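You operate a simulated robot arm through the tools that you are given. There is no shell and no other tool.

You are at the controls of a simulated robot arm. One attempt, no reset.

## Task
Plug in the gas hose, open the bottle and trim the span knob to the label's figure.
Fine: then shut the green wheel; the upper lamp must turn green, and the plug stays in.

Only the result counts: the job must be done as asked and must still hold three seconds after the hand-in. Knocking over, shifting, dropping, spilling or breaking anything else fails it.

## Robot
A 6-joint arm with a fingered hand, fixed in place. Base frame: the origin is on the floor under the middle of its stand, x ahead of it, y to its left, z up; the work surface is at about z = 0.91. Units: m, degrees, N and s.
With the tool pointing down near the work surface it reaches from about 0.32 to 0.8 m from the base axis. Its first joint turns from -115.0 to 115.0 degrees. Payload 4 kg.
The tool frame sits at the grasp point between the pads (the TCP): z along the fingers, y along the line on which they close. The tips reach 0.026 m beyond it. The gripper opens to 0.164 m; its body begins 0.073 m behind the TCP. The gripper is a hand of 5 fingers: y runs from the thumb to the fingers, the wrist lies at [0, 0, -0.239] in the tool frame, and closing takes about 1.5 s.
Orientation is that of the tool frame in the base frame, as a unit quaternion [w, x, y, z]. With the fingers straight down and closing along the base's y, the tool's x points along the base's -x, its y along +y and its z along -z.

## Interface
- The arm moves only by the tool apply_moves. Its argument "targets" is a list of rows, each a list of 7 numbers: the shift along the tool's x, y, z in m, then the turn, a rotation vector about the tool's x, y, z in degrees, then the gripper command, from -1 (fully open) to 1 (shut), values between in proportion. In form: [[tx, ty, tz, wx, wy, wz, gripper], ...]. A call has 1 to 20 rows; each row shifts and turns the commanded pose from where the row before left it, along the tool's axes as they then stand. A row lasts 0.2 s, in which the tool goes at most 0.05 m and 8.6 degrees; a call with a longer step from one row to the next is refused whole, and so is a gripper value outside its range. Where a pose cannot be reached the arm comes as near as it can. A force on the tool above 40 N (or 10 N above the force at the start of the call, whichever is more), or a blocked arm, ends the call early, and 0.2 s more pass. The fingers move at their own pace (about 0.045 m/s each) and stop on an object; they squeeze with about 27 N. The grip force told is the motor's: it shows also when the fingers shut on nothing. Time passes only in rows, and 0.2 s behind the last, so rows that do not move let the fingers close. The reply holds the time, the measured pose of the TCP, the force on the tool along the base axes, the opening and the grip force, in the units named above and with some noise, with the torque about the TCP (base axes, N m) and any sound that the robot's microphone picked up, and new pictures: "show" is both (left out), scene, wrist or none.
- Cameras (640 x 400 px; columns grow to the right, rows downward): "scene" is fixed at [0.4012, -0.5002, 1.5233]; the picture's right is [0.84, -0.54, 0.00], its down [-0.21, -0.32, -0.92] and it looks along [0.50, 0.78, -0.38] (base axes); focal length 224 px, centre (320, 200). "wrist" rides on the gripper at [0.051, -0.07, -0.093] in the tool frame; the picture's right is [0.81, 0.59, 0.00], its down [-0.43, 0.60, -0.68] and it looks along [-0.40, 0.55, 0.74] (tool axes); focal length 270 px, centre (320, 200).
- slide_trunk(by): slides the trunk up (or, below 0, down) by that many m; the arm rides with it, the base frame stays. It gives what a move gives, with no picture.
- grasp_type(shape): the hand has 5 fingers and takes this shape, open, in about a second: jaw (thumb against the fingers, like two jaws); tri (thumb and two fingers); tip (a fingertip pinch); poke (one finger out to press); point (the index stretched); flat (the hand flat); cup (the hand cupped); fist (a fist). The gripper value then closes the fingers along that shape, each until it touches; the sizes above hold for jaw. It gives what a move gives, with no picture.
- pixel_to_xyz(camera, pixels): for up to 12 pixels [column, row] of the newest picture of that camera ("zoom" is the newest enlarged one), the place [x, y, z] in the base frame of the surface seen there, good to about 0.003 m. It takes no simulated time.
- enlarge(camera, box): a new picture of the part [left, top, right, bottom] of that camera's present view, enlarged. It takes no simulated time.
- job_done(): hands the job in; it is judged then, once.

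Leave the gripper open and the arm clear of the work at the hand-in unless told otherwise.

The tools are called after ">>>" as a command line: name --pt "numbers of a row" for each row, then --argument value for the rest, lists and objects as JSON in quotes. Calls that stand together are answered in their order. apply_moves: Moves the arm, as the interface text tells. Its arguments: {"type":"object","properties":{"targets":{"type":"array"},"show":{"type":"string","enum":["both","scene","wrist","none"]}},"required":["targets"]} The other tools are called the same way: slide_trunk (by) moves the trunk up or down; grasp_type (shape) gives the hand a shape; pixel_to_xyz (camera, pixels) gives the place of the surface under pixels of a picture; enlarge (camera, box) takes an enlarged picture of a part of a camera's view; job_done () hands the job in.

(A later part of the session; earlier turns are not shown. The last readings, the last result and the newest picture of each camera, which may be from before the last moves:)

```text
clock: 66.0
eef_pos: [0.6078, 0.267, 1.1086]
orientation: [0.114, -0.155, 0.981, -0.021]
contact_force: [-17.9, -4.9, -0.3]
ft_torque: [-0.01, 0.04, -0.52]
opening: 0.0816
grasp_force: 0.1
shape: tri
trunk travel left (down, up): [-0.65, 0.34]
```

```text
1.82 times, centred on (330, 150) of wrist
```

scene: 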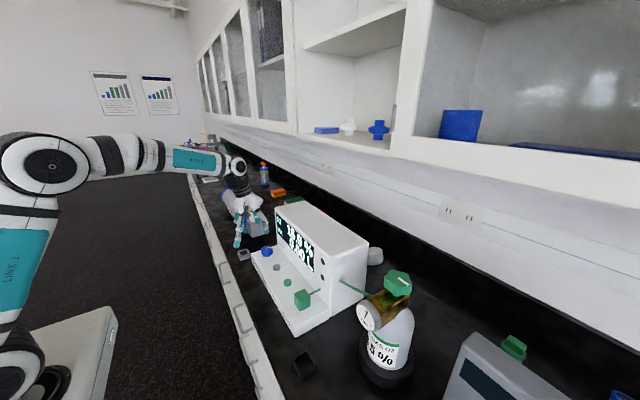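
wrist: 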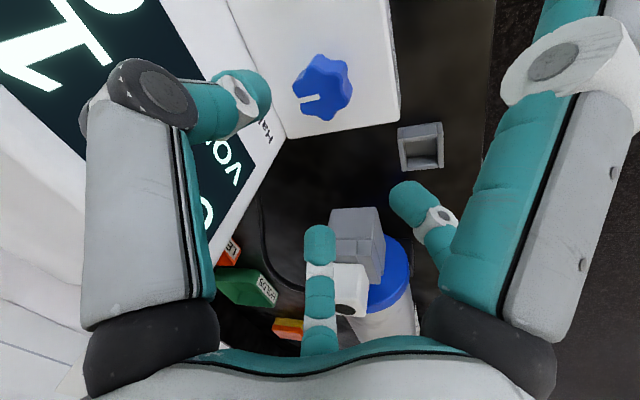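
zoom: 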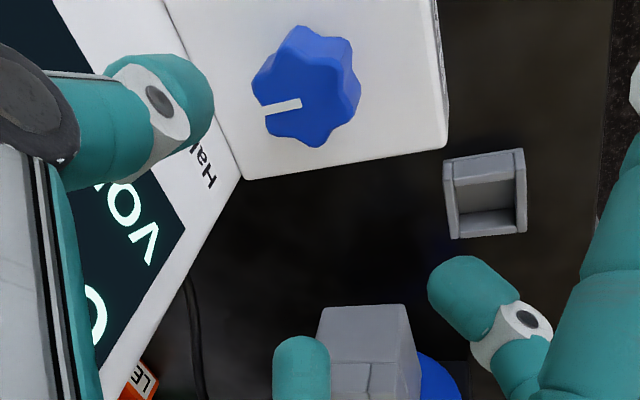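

There's a side force of -18 N in x: something touches. I measure the finger positions near the instrument's edge.

>>> pixel_to_xyz --camera "wrist" --pixels '[[262, 95], [230, 85], [210, 110], [190, 85], [150, 100], [205, 200], [320, 240], [408, 195], [130, 200], [320, 330]]'

>>> enlarge --camera "scene" --box '[210, 150, 300, 250]'

```text
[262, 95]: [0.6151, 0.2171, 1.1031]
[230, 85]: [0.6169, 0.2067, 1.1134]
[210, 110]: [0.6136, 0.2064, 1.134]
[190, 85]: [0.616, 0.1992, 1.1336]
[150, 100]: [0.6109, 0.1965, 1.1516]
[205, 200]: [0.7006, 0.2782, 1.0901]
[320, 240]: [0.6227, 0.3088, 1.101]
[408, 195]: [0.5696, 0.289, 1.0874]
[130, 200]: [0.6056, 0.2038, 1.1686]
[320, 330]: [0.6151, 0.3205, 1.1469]
```

```text
4.00 times, centred on (255, 200) of scene
```

zoom: 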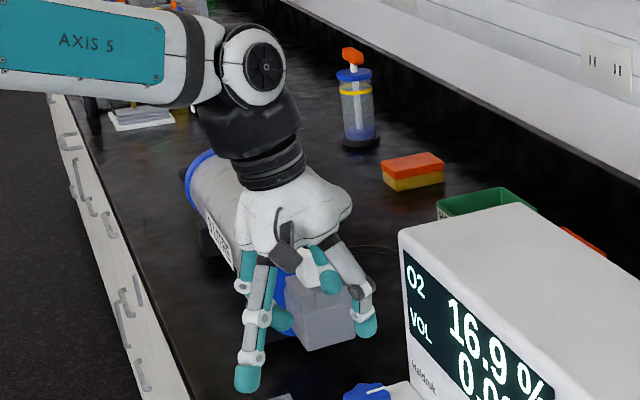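

The picture shows a fifth, splayed finger pointing toward +x that touches the instrument's face. I back off right away in -x and up.

>>> apply_moves --pt "0.0278 0.009 -0.0068 0 0 0 0" --pt "0.0214 0.0073 -0.036 0 0 0 0" --pt "0 0 0 0 0 0 0"

>>> enlarge --camera "scene" --box '[240, 190, 390, 340]'

>>> pixel_to_xyz --camera "scene" --pixels '[[276, 267], [287, 282], [303, 299], [397, 280], [266, 251], [322, 265], [321, 279], [340, 250]]'

```text
clock: 66.8
eef_pos: [0.5496, 0.2687, 1.1393]
orientation: [0.115, -0.156, 0.981, -0.021]
contact_force: [-0.5, 0.1, 0.4]
ft_torque: [0.01, 0.01, 0.02]
opening: 0.0816
grasp_force: 0.0
shape: tri
trunk travel left (down, up): [-0.65, 0.34]
```

scene: 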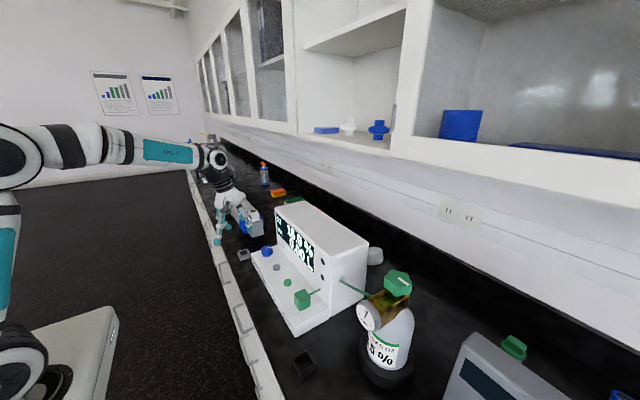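
wrist: 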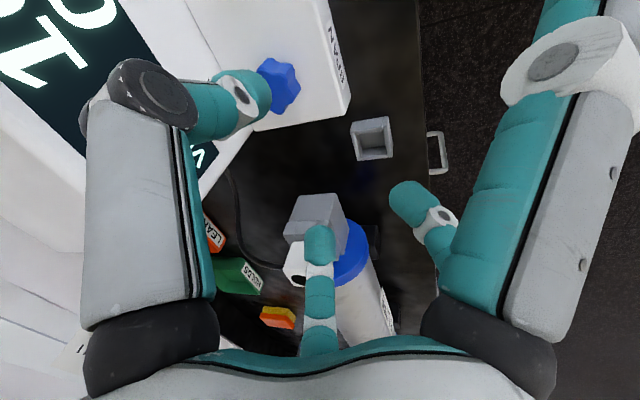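

```text
2.67 times, centred on (315, 265) of scene
```

zoom: 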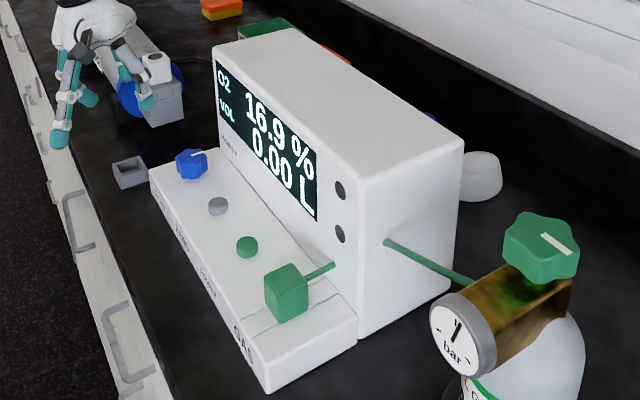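

```text
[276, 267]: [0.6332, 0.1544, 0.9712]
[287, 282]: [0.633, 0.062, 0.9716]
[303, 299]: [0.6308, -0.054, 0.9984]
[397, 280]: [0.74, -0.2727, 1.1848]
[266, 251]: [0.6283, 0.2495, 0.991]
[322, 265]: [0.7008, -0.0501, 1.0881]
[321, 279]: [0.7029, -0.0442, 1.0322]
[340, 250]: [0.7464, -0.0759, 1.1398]
```

The instrument reads the same positions as before, so it wasn't shifted. I retreat further, level the hand, switch to "jaw" (all five fingers in a ring, no splayed ones), and use the same -18° yaw with 20° tilt that cleared the face at the socket.

>>> apply_moves --pt "0 0 -0.03 -2.01 6.18 0 0" --pt "0 0 0 -2.01 6.18 0 0" --pt "0 0 0 0 0 7.2 0" --pt "0 0 0 0 0 7.2 0" --pt "0 0 0 0 0 7.2 0" --pt "0 0 0 0 0 7.2 0" --pt "0 0 0 0 0 7.2 0" --pt "0 0 0 -2.06 -6.34 0 0" --pt "0 0 0 -2.06 -6.34 0 0" --pt "0 0 0 -2.06 -6.34 0 0" --pt "0 0 0 0 0 0 0" --show "scene"

>>> grasp_type --shape "jaw"

>>> apply_moves --pt "0 0 0 0 0 0 0" --pt "0 0 0 0 0 0 0.25" --pt "0 0 0 0 0 0 0.25" --pt "0 0 0 0 0 0 0.25" --pt "0 0 0 0 0 0 0.25" --pt "0 0 0 0 0 0 0.25"

>>> enlarge --camera "scene" --box '[210, 150, 330, 290]'

```text
clock: 69.2
eef_pos: [0.5421, 0.266, 1.1659]
orientation: [0.176, 0.154, 0.972, 0.026]
contact_force: [-0.4, 0.6, 0.9]
ft_torque: [0.0, 0.01, -0.01]
opening: 0.0818
grasp_force: 0.0
shape: tri
trunk travel left (down, up): [-0.65, 0.34]
```

scene: 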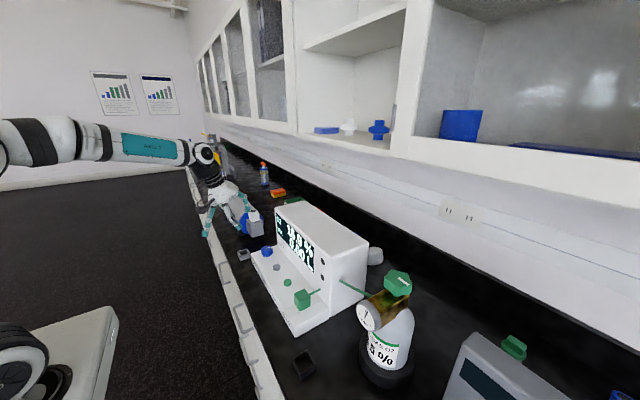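

```text
clock: 70.1
eef_pos: [0.5416, 0.2656, 1.166]
orientation: [0.175, 0.154, 0.972, 0.026]
contact_force: [0.0, 0.2, -0.2]
ft_torque: [0.02, 0.01, 0.01]
opening: 0.1638
grasp_force: 0.1
shape: jaw
trunk travel left (down, up): [-0.65, 0.34]
```

```text
clock: 71.5
eef_pos: [0.5408, 0.2662, 1.1654]
orientation: [0.176, 0.155, 0.972, 0.024]
contact_force: [-0.3, -0.7, -0.8]
ft_torque: [-0.01, 0.04, 0.01]
opening: 0.0619
grasp_force: 0.1
shape: jaw
trunk travel left (down, up): [-0.65, 0.34]
```

scene: 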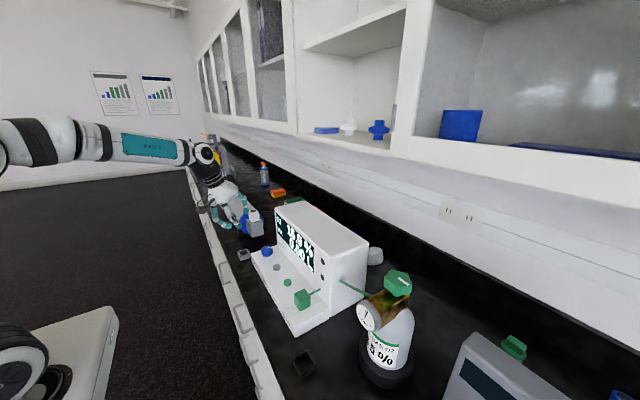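
wrist: 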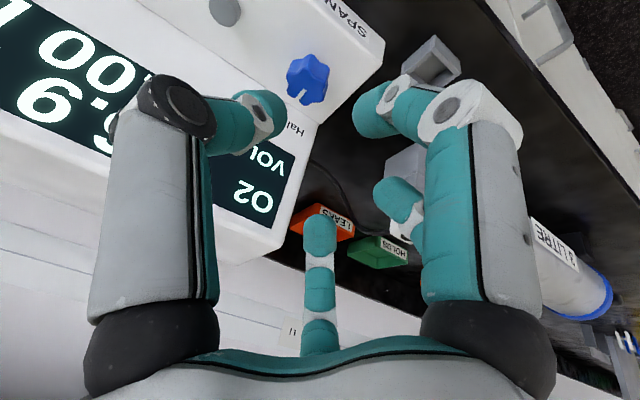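

```text
2.86 times, centred on (270, 220) of scene
```

zoom: 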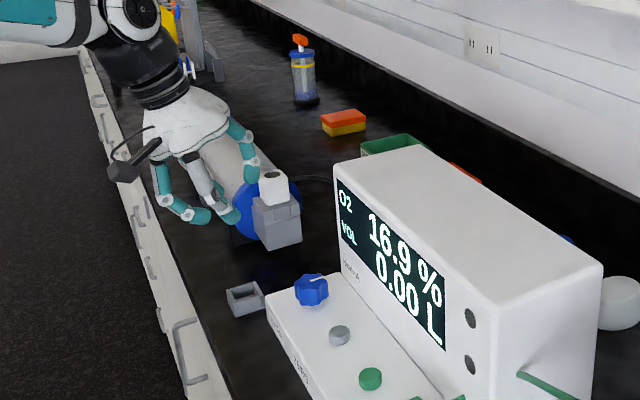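

Ring open to 0.062. I go to the pre-grasp point (0.601, 0.265, 1.087).

>>> apply_moves --pt "-0.0095 0.0027 0.0315 0 0 0 0.25" --pt "-0.0095 0.0027 0.0315 0 0 0 0.25" --pt "-0.0095 0.0028 0.0314 0 0 0 0.25" --pt "0 0 0 0 0 0 0.25"

>>> enlarge --camera "wrist" --box '[230, 40, 430, 240]'

>>> enlarge --camera "scene" --box '[220, 190, 310, 280]'

```text
clock: 72.5
eef_pos: [0.6007, 0.2641, 1.0882]
orientation: [0.176, 0.154, 0.972, 0.025]
contact_force: [0.5, 0.1, 0.2]
ft_torque: [0.02, 0.01, 0.0]
opening: 0.0618
grasp_force: 0.1
shape: jaw
trunk travel left (down, up): [-0.65, 0.34]
```

scene: 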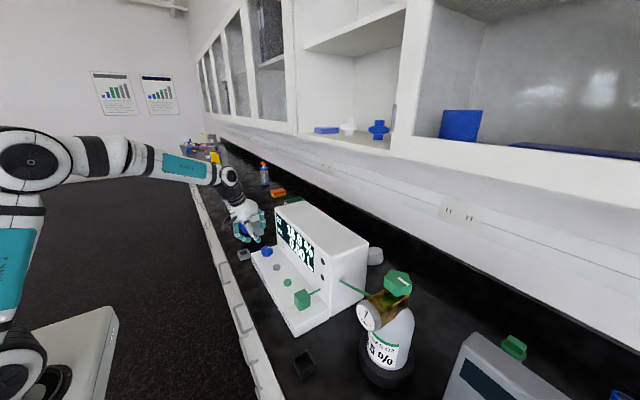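
wrist: 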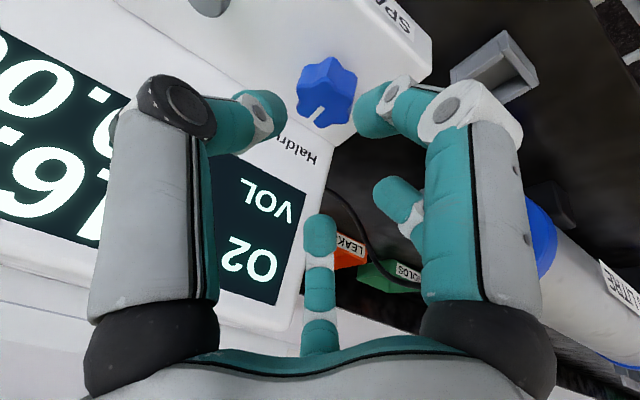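

```text
2.00 times, centred on (330, 140) of wrist
```

zoom: 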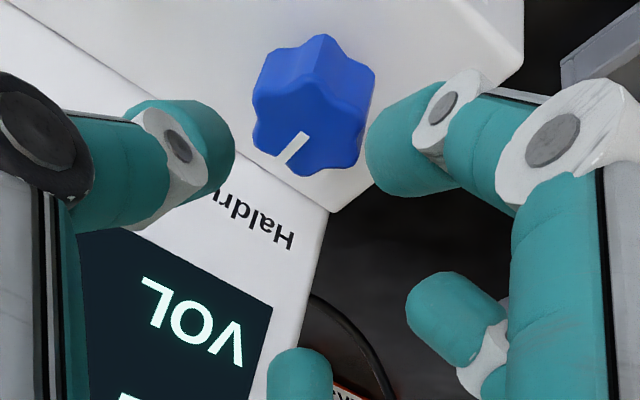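

```text
4.44 times, centred on (265, 235) of scene
```

zoom: 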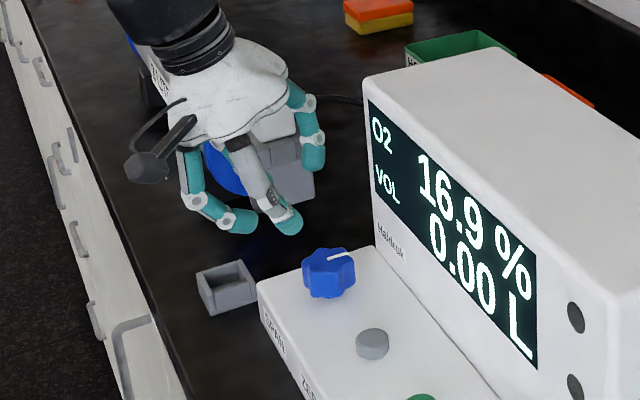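

>>> enlarge --camera "wrist" --box '[285, 45, 365, 135]'

```text
4.44 times, centred on (325, 90) of wrist
```

zoom: 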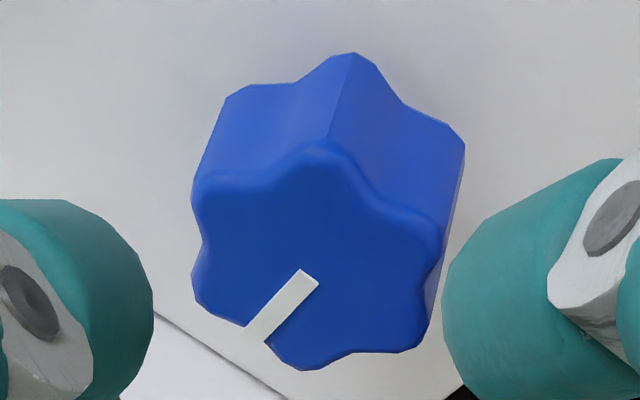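

>>> pixel_to_xyz --camera "zoom" --pixels '[[325, 155], [432, 228], [420, 340], [300, 362], [205, 300], [207, 190], [315, 262], [310, 275], [255, 335], [150, 300], [460, 250], [340, 80]]'

```text
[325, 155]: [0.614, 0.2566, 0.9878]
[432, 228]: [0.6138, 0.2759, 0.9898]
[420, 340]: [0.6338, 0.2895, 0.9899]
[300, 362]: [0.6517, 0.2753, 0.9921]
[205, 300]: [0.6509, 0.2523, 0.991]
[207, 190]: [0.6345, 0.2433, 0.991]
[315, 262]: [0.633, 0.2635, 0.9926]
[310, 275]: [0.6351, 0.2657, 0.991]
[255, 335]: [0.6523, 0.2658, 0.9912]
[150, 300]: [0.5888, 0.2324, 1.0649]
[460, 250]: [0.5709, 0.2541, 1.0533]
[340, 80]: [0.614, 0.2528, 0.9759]
```

Knob centre about (0.635, 0.2652), lobes at 30°+60°k. I advance 0.10 m along the tool axis to surround it.

>>> apply_moves --pt "0 0 0.03 0 0 0 0.25" --pt "0 0 0.03 0 0 0 0.25" --pt "0 0 0.025 0 0 0 0.25" --pt "0 0 0.015 0 0 0 0.25" --pt "0 0 0 0 0 0 0.25"

>>> enlarge --camera "wrist" --box '[230, 40, 430, 240]'

>>> enlarge --camera "scene" --box '[230, 200, 310, 280]'

```text
clock: 73.7
eef_pos: [0.6361, 0.2628, 0.9937]
orientation: [0.175, 0.154, 0.972, 0.024]
contact_force: [-1.4, 0.1, 2.5]
ft_torque: [0.0, 0.13, 0.0]
opening: 0.062
grasp_force: 0.1
shape: jaw
trunk travel left (down, up): [-0.65, 0.34]
```

scene: 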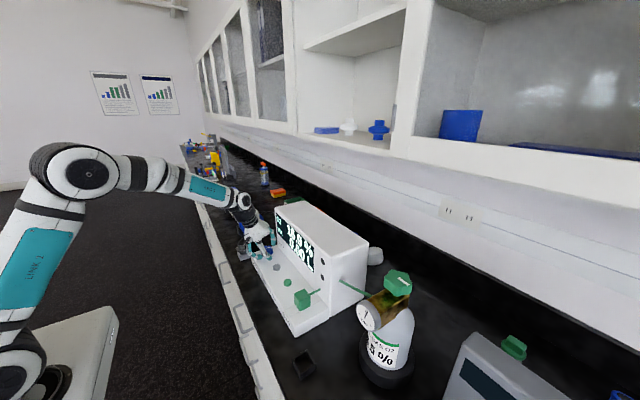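
wrist: 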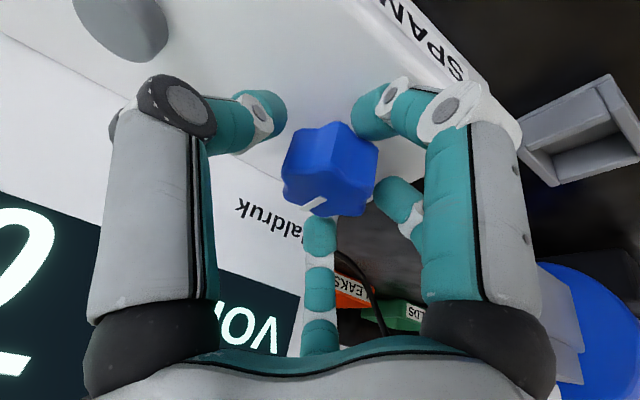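

```text
2.00 times, centred on (330, 140) of wrist
```

zoom: 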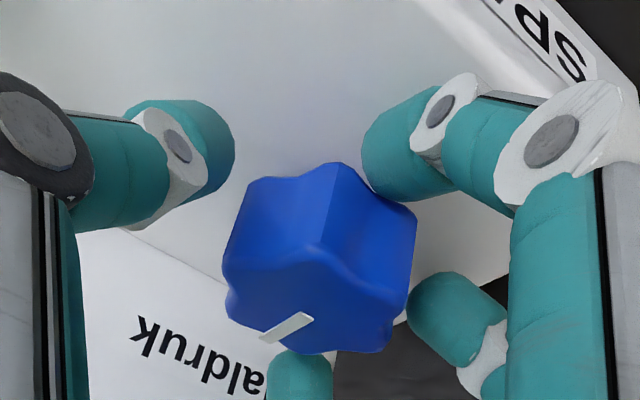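

```text
5.00 times, centred on (270, 240) of scene
```

zoom: 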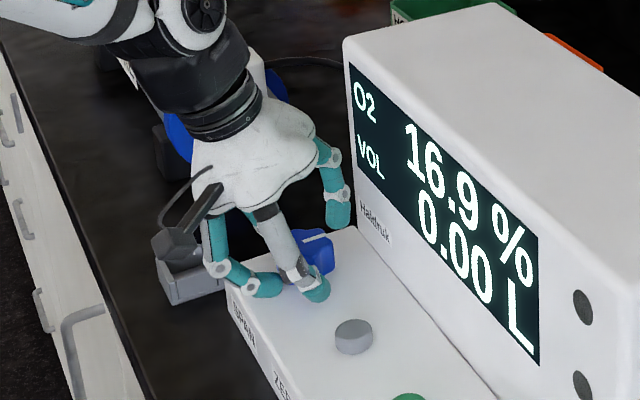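

A light 2.5 N upward touch shows the rear fingertip grazes the ledge. I raise 3 mm and close on the knob.

>>> apply_moves --pt "-0.001 0.0003 -0.0028 0 0 0 0.25" --pt "0 0 0 0 0 0 0.35" --pt "0 0 0 0 0 0 0.45" --pt "0 0 0 0 0 0 0.6" --pt "0 0 0 0 0 0 0.6" --pt "0 0 0 0 0 0 0.6"

>>> enlarge --camera "wrist" --box '[230, 40, 430, 240]'

>>> enlarge --camera "scene" --box '[230, 200, 310, 280]'

```text
clock: 75.1
eef_pos: [0.6376, 0.264, 0.9961]
orientation: [0.175, 0.155, 0.972, 0.025]
contact_force: [0.1, -0.1, -4.6]
ft_torque: [-0.02, 0.44, 0.01]
opening: 0.0418
grasp_force: 26.7
shape: jaw
trunk travel left (down, up): [-0.65, 0.34]
```

scene: 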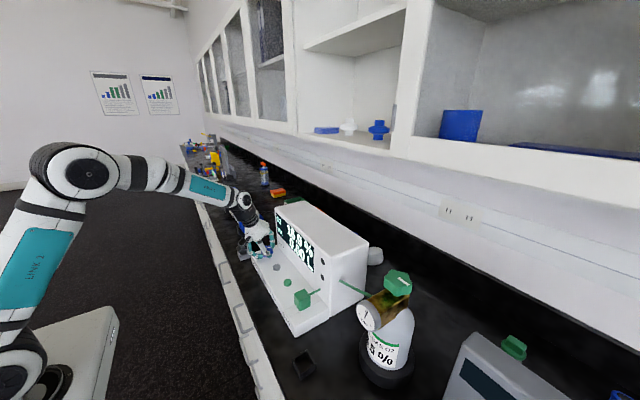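
wrist: 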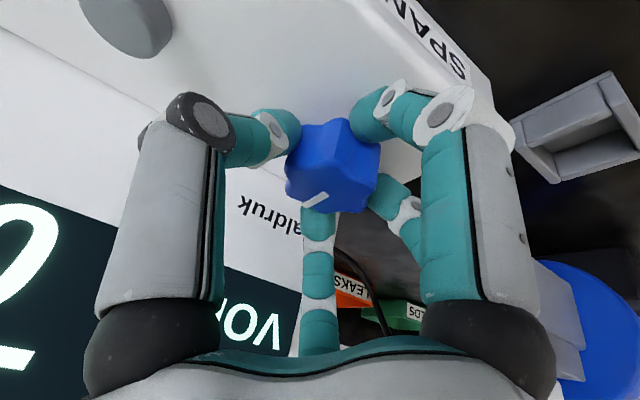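

```text
2.00 times, centred on (330, 140) of wrist
```

zoom: 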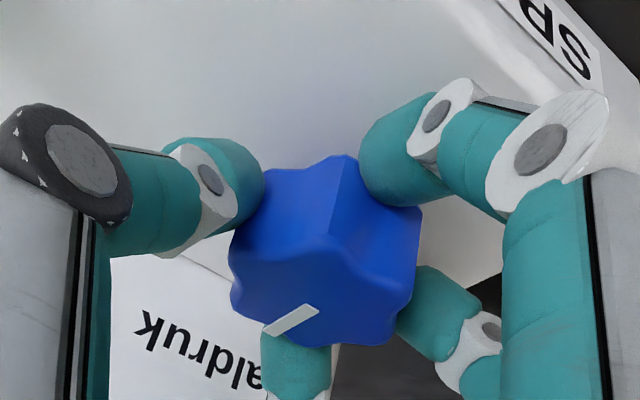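

```text
5.00 times, centred on (270, 240) of scene
```

zoom: 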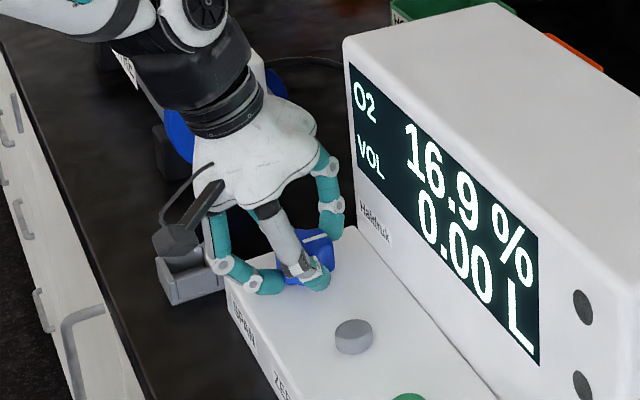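

Firm grip on the knob, display steady at 16.9 %. I turn it about the vertical by 6° counter-clockwise and read the display.

>>> apply_moves --pt "0 0 0 -0.975 0.317 -2.819 1" --pt "0 0 0 -0.975 0.317 -2.819 1" --pt "0 0 0 0 0 0 1" --pt "0 0 0 0 0 0 1" --pt "0 0 0 0 0 0 1"

>>> enlarge --camera "scene" --box '[230, 200, 330, 290]'

>>> enlarge --camera "wrist" --box '[230, 40, 430, 240]'

```text
clock: 76.3
eef_pos: [0.637, 0.2635, 0.996]
orientation: [0.173, 0.102, 0.979, 0.034]
contact_force: [-0.9, -3.6, -11.0]
ft_torque: [-0.11, 0.44, 0.01]
opening: 0.0421
grasp_force: 26.8
shape: jaw
trunk travel left (down, up): [-0.65, 0.34]
```

scene: 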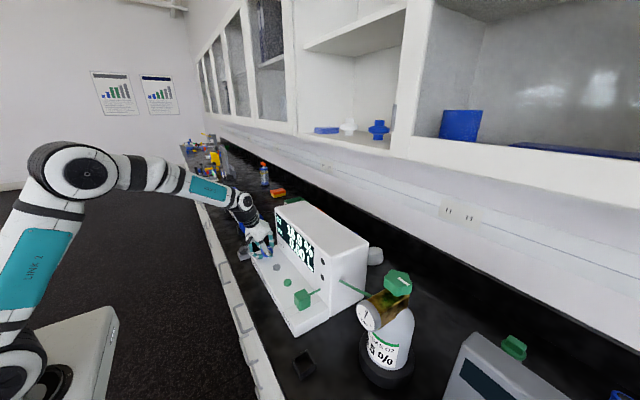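
wrist: 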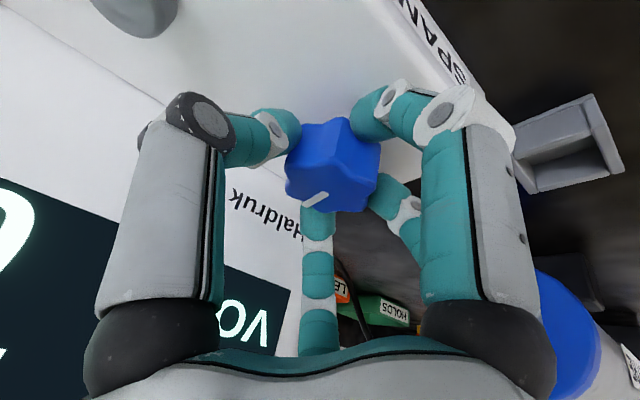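

```text
4.44 times, centred on (280, 245) of scene
```

zoom: 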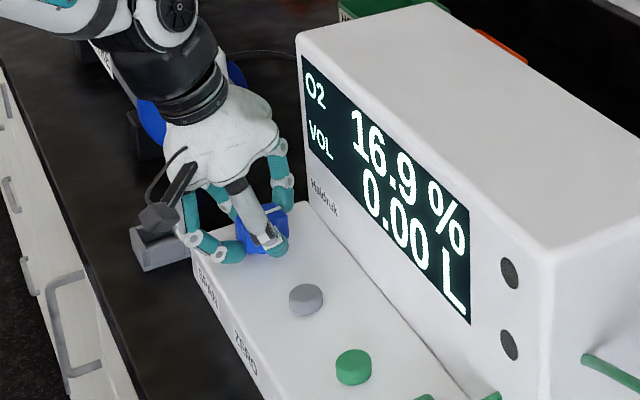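

```text
2.00 times, centred on (330, 140) of wrist
```

zoom: 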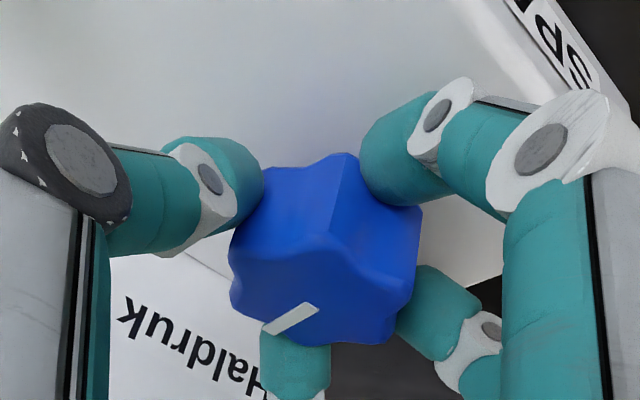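

Still 16.9 %. The knob follows the hand. I turn a further 12° counter-clockwise, lowering 1 mm to ease the upward pull.

>>> apply_moves --pt "0.0003 -0.0001 0.0009 -0.975 0.317 -2.819 1" --pt "0 0 0 -0.975 0.317 -2.819 1" --pt "0 0 0 -0.975 0.317 -2.819 1" --pt "0 0 0 -0.975 0.317 -2.819 1" --pt "0 0 0 0 0 0 1" --pt "0 0 0 0 0 0 1" --pt "0 0 0 0 0 0 1" --pt "0 0 0 0 0 0 1"

>>> enlarge --camera "scene" --box '[230, 200, 330, 290]'

>>> enlarge --camera "wrist" --box '[230, 40, 430, 240]'

```text
clock: 78.1
eef_pos: [0.6368, 0.2635, 0.9956]
orientation: [0.17, 0.0, 0.984, 0.051]
contact_force: [-1.4, -2.3, -5.7]
ft_torque: [-0.24, 0.46, 0.03]
opening: 0.0419
grasp_force: 27.0
shape: jaw
trunk travel left (down, up): [-0.65, 0.34]
```

scene: 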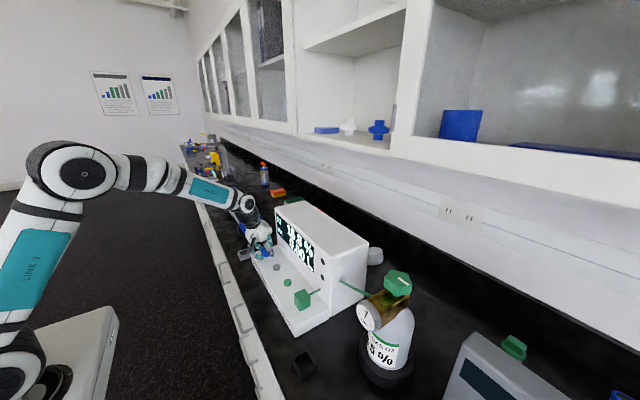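
wrist: 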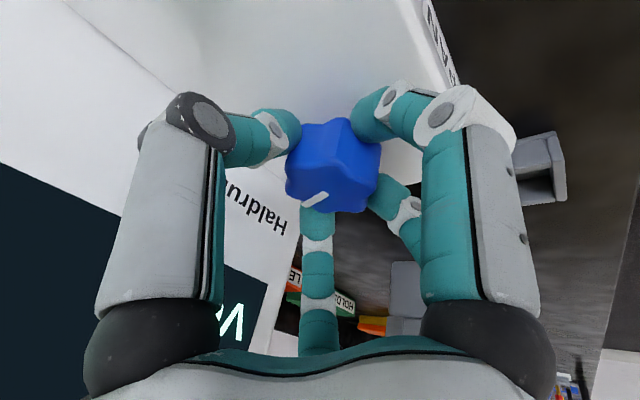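

```text
4.44 times, centred on (280, 245) of scene
```

zoom: 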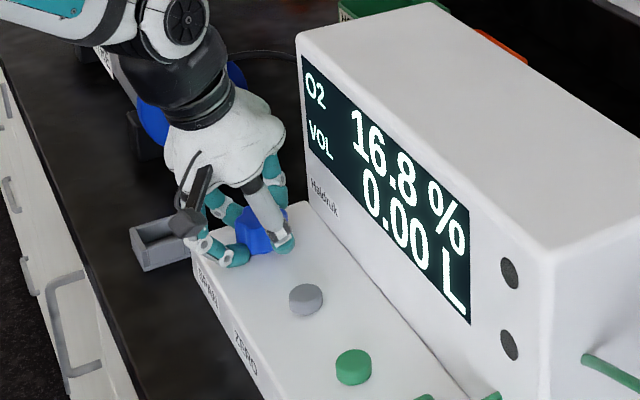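

```text
2.00 times, centred on (330, 140) of wrist
```

zoom: 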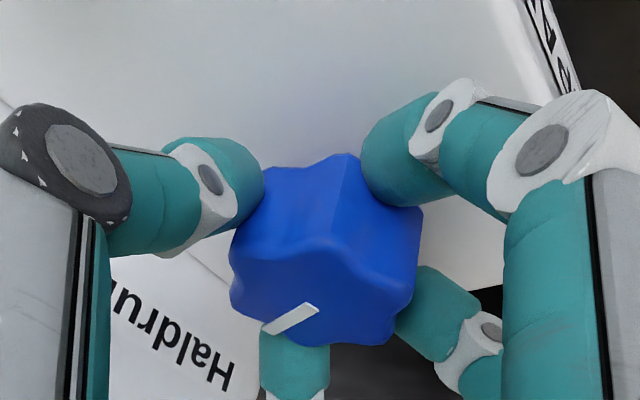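

Counter-clockwise lowers the reading: now 16.8 % after 18°. About 60–70° in total will be needed. I check the front finger's clearance to the face before turning on.

>>> pixel_to_xyz --camera "scene" --pixels '[[279, 231], [280, 236], [278, 225], [282, 240], [276, 229], [283, 234], [281, 245], [285, 238]]'

>>> enlarge --camera "scene" --box '[255, 210, 305, 265]'

```text
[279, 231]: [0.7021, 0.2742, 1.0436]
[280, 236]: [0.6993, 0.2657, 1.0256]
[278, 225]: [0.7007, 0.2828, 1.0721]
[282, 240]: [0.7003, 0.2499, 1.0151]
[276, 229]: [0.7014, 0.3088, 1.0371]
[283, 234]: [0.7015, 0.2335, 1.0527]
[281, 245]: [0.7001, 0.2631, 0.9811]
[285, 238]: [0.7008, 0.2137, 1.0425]
```

```text
7.27 times, centred on (280, 238) of scene
```

zoom: 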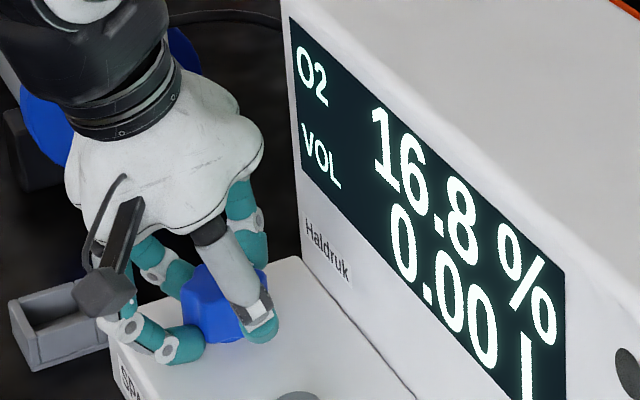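

>>> pixel_to_xyz --camera "zoom" --pixels '[[258, 215], [250, 240], [240, 200], [265, 245], [262, 150], [235, 180], [150, 265], [262, 330]]'

```text
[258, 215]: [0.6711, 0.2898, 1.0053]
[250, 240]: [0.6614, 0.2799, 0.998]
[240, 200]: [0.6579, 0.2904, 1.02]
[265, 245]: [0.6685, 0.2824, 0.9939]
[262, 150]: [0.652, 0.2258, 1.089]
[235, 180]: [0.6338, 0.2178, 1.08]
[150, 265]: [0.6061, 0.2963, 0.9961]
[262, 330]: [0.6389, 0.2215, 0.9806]
```

Clearance is fine. I do a regrasp stroke: open slightly (about 0.054), rotate the hand back 36° around the knob, then close again.

>>> apply_moves --pt "0 0 0 0 0 0 0.33" --pt "0 0 0 0 0 0 0.33" --pt "0 0 0 0 0 0 0.33" --pt "0 0 0 1.951 -0.634 5.638 0.33" --pt "0 0 0 1.951 -0.634 5.638 0.33" --pt "0 0 0 1.951 -0.634 5.638 0.33" --pt "0 0 0 1.951 -0.634 5.638 0.33" --pt "0 0 0 1.951 -0.634 5.638 0.33" --pt "0 0 0 1.951 -0.634 5.638 0.33" --pt "0 0 0 0 0 0 0.33"

>>> enlarge --camera "scene" --box '[230, 200, 330, 290]'

>>> enlarge --camera "wrist" --box '[230, 40, 430, 240]'

```text
clock: 80.3
eef_pos: [0.6373, 0.2639, 0.9955]
orientation: [0.178, 0.305, 0.936, -0.002]
contact_force: [-3.0, -0.6, 1.4]
ft_torque: [0.0, 0.09, 0.03]
opening: 0.0551
grasp_force: 0.1
shape: jaw
trunk travel left (down, up): [-0.65, 0.34]
```

scene: 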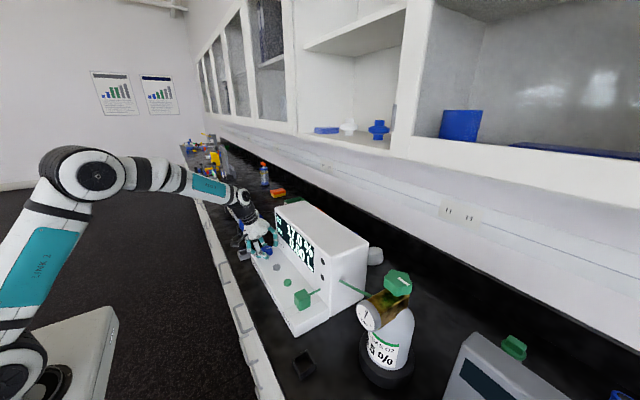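
wrist: 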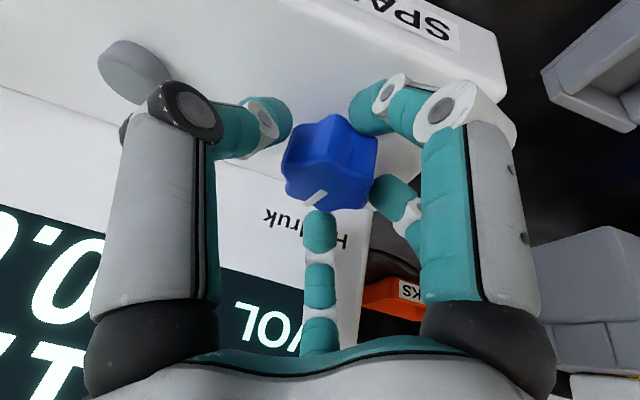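

```text
4.44 times, centred on (280, 245) of scene
```

zoom: 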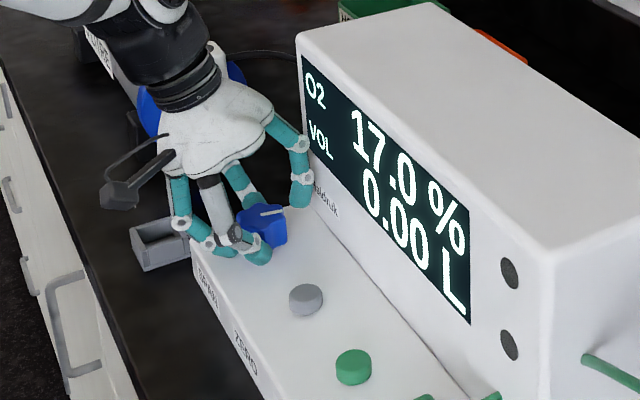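

```text
2.00 times, centred on (330, 140) of wrist
```

zoom: 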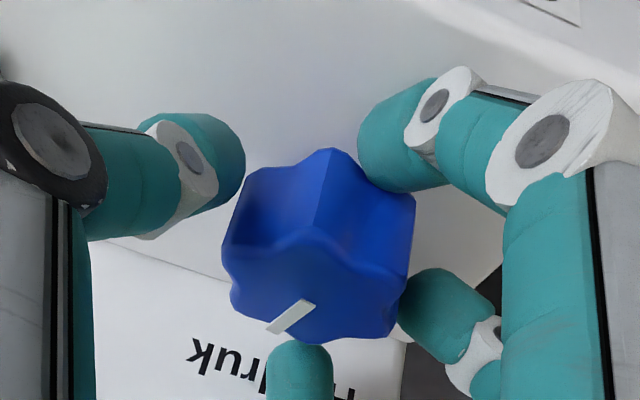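

The knob was dragged back with the hand (display 17.0 %): the ring is off-centre by 2–3 mm. I recentre by about (-2, +1.5) mm, close, and turn counter-clockwise again by 36°; later I'll lift clear before turning back.

>>> apply_moves --pt "0.0024 0 -0.0008 0 0 0 0.33" --pt "0 0 0 0 0 0 0.5" --pt "0 0 0 0 0 0 0.7" --pt "0 0 0 0 0 0 1" --pt "0 0 0 0 0 0 1" --pt "0 0 0 0 0 0 1"

>>> enlarge --camera "scene" --box '[230, 200, 330, 290]'

>>> enlarge --camera "wrist" --box '[230, 40, 430, 240]'

```text
clock: 81.7
eef_pos: [0.6357, 0.2662, 0.9967]
orientation: [0.177, 0.304, 0.936, -0.002]
contact_force: [1.4, -2.3, -6.0]
ft_torque: [0.0, 0.4, 0.0]
opening: 0.0426
grasp_force: 27.2
shape: jaw
trunk travel left (down, up): [-0.65, 0.34]
```

scene: 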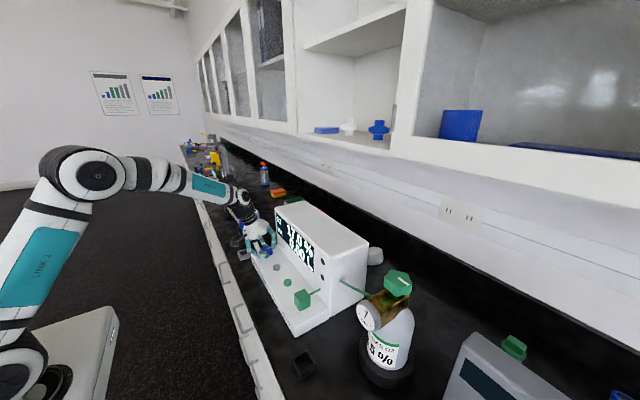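
wrist: 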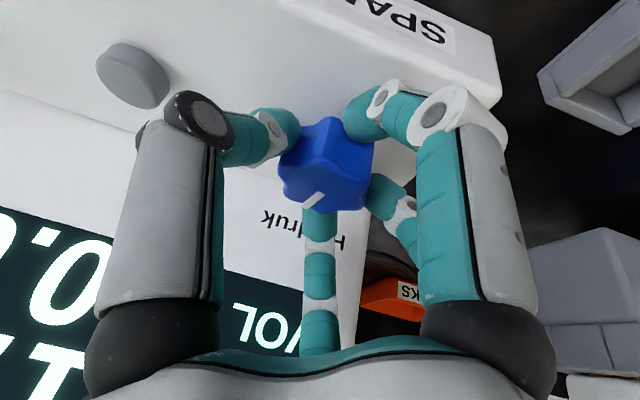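

```text
4.44 times, centred on (280, 245) of scene
```

zoom: 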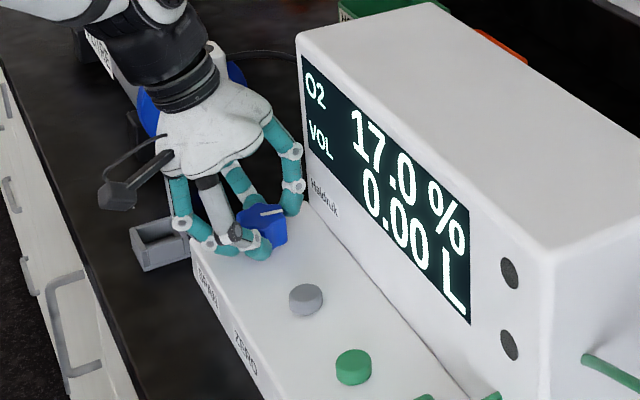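

```text
2.00 times, centred on (330, 140) of wrist
```

zoom: 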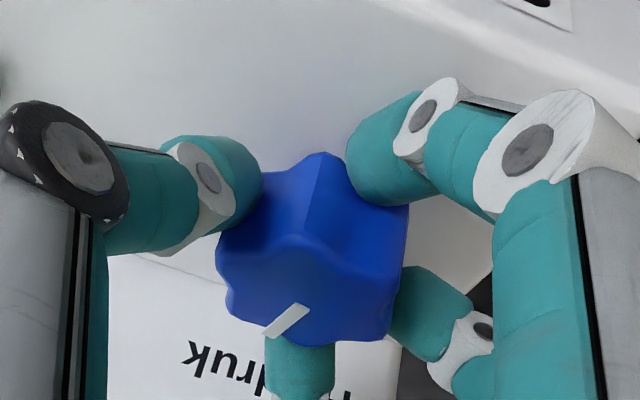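

Gripped again at 17.0 %. I turn counter-clockwise 36°.

>>> apply_moves --pt "0 0 0 -2.0 0.63 -5.63 1" --pt "0 0 0 -2.0 0.63 -5.63 1" --pt "0 0 0 -2.0 0.63 -5.63 1" --pt "0 0 0 -2.0 0.63 -5.63 1" --pt "0 0 0 -2.0 0.63 -5.63 1" --pt "0 0 0 -2.0 0.63 -5.63 1" --pt "0 0 0 0 0 0 1" --pt "0 0 0 0 0 0 1"

>>> enlarge --camera "scene" --box '[230, 200, 330, 290]'

>>> enlarge --camera "wrist" --box '[230, 40, 430, 240]'

```text
clock: 83.5
eef_pos: [0.6348, 0.2661, 0.9953]
orientation: [0.169, 0.0, 0.984, 0.053]
contact_force: [0.8, -2.7, -5.6]
ft_torque: [-0.26, 0.42, 0.0]
opening: 0.043
grasp_force: 27.5
shape: jaw
trunk travel left (down, up): [-0.65, 0.34]
```

scene: 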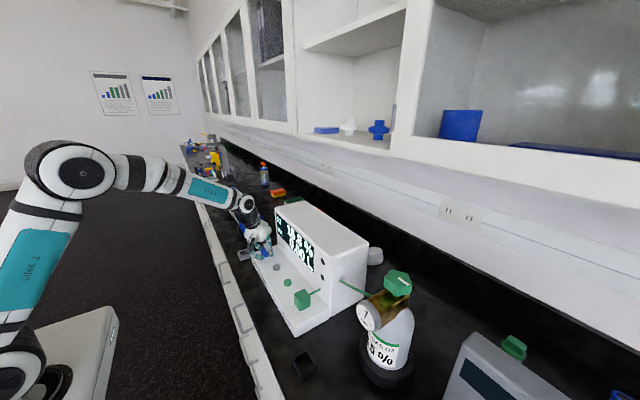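
wrist: 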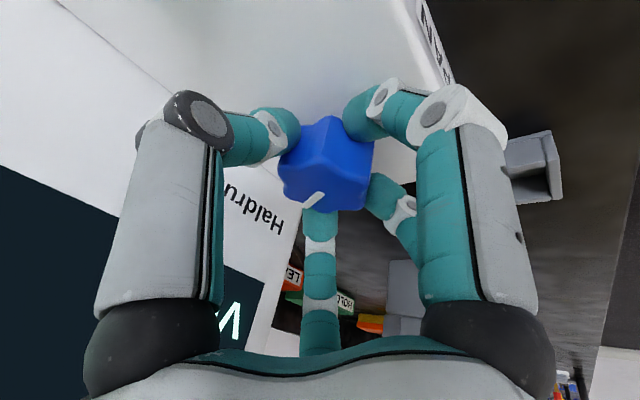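

```text
4.44 times, centred on (280, 245) of scene
```

zoom: 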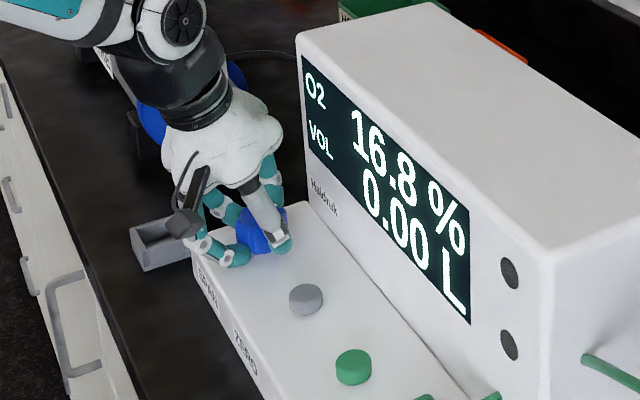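

```text
2.00 times, centred on (330, 140) of wrist
```

zoom: 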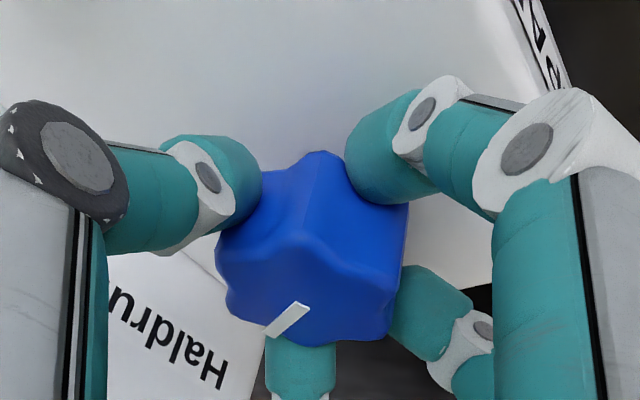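

16.8 % again. The forces are small, so I continue 18° further counter-clockwise from here.

>>> apply_moves --pt "0 0 0 -2.0 0.63 -5.63 1" --pt "0 0 0 -2.0 0.63 -5.63 1" --pt "0 0 0 -2.0 0.63 -5.63 1" --pt "0 0 0 0 0 0 1" --pt "0 0 0 0 0 0 1"

>>> enlarge --camera "scene" --box '[230, 200, 330, 290]'

```text
clock: 84.7
eef_pos: [0.6347, 0.2654, 0.9961]
orientation: [0.158, -0.155, 0.972, 0.079]
contact_force: [-1.9, -4.5, -8.6]
ft_torque: [-0.38, 0.44, -0.05]
opening: 0.0427
grasp_force: 27.2
shape: jaw
trunk travel left (down, up): [-0.65, 0.34]
```

scene: 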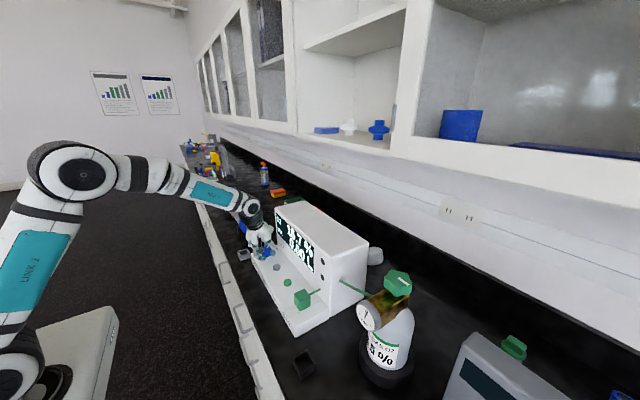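
wrist: 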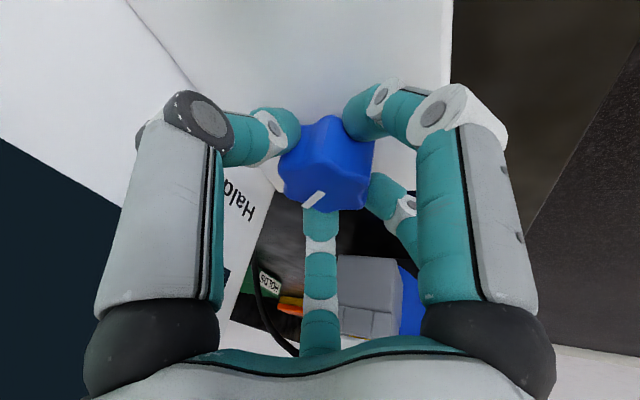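

```text
4.44 times, centred on (280, 245) of scene
```

zoom: 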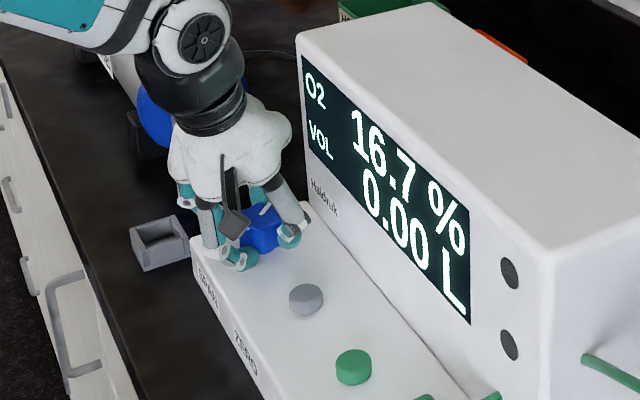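

16.7 % at +18°. I continue in smaller steps: 12° more.

>>> apply_moves --pt "0 0 0 -2.0 0.63 -5.63 1" --pt "0 0 0 -2.0 0.63 -5.63 1" --pt "0 0 0 0 0 0 1" --pt "0 0 0 0 0 0 1"

>>> enlarge --camera "scene" --box '[230, 200, 330, 290]'

```text
clock: 85.7
eef_pos: [0.6352, 0.2656, 0.996]
orientation: [0.15, -0.255, 0.951, 0.095]
contact_force: [-2.4, -5.3, -7.2]
ft_torque: [-0.52, 0.38, 0.01]
opening: 0.0425
grasp_force: 27.1
shape: jaw
trunk travel left (down, up): [-0.65, 0.34]
```

scene: 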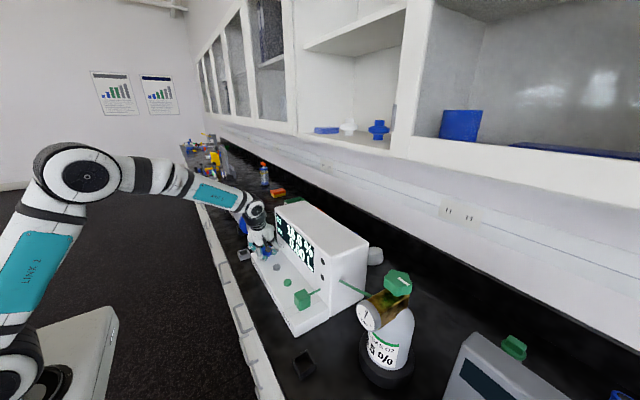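
wrist: 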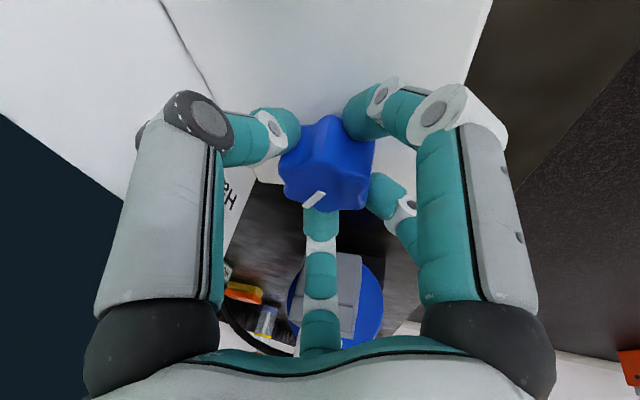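

```text
4.44 times, centred on (280, 245) of scene
```

zoom: 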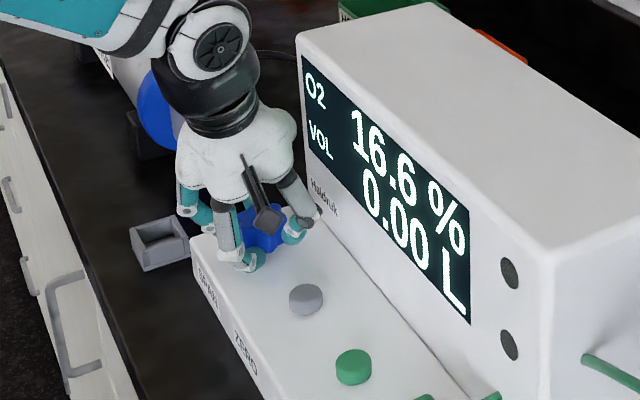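

16.6 %. I go on in 6° steps to find where 16.5 begins.

>>> apply_moves --pt "0 0 0 -2.0 0.63 -5.63 1" --pt "0 0 0 0 0 0 1" --pt "0 0 0 0 0 0 1" --pt "0 0 0 0 0 0 1" --show "scene"

>>> enlarge --camera "scene" --box '[230, 200, 330, 290]'

```text
clock: 86.7
eef_pos: [0.6355, 0.2663, 0.9961]
orientation: [0.145, -0.305, 0.936, 0.103]
contact_force: [-3.0, -4.0, -6.7]
ft_torque: [-0.52, 0.38, -0.03]
opening: 0.0427
grasp_force: 27.1
shape: jaw
trunk travel left (down, up): [-0.65, 0.34]
```

scene: 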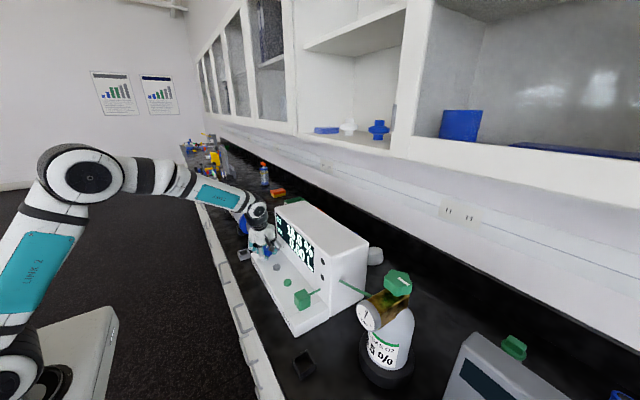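

```text
4.44 times, centred on (280, 245) of scene
```

zoom: 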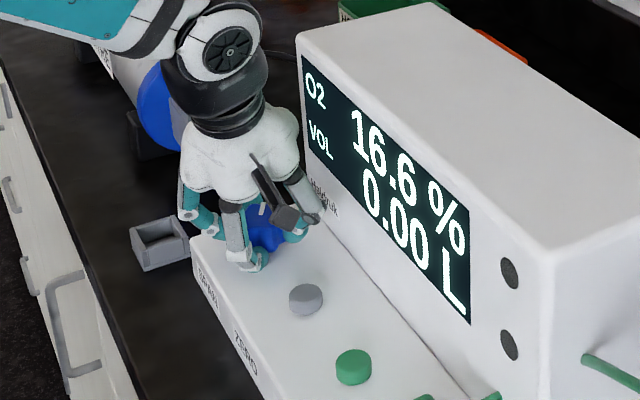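

Still 16.6 %. Another 6°.

>>> apply_moves --pt "0 0 0 -2.0 0.63 -5.63 1" --pt "0 0 0 0 0 0 1" --pt "0 0 0 0 0 0 1" --pt "0 0 0 0 0 0 1" --show "scene"

>>> enlarge --camera "scene" --box '[230, 200, 330, 290]'

```text
clock: 87.7
eef_pos: [0.635, 0.2669, 0.9963]
orientation: [0.139, -0.353, 0.919, 0.111]
contact_force: [-2.5, -5.1, -7.5]
ft_torque: [-0.55, 0.3, -0.02]
opening: 0.0429
grasp_force: 27.0
shape: jaw
trunk travel left (down, up): [-0.65, 0.34]
```

scene: 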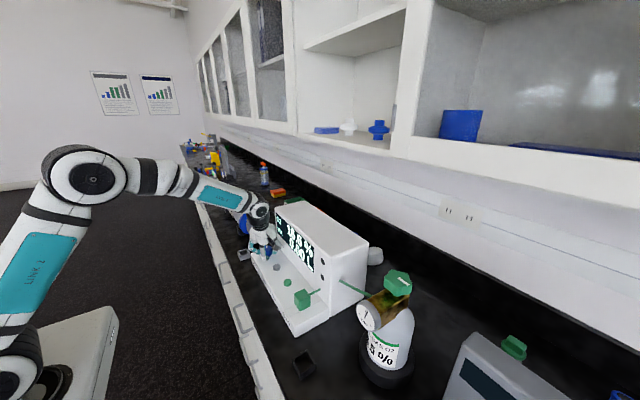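

```text
4.44 times, centred on (280, 245) of scene
```

zoom: 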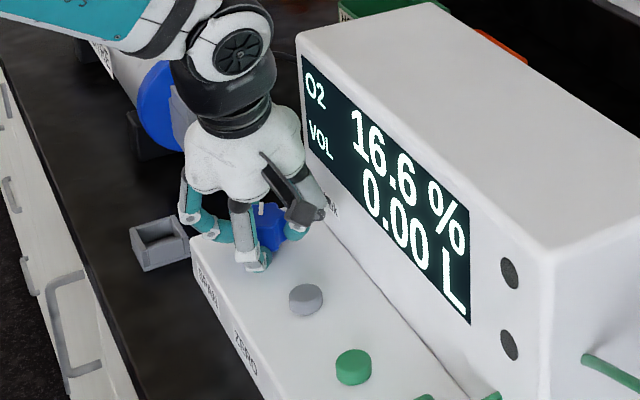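

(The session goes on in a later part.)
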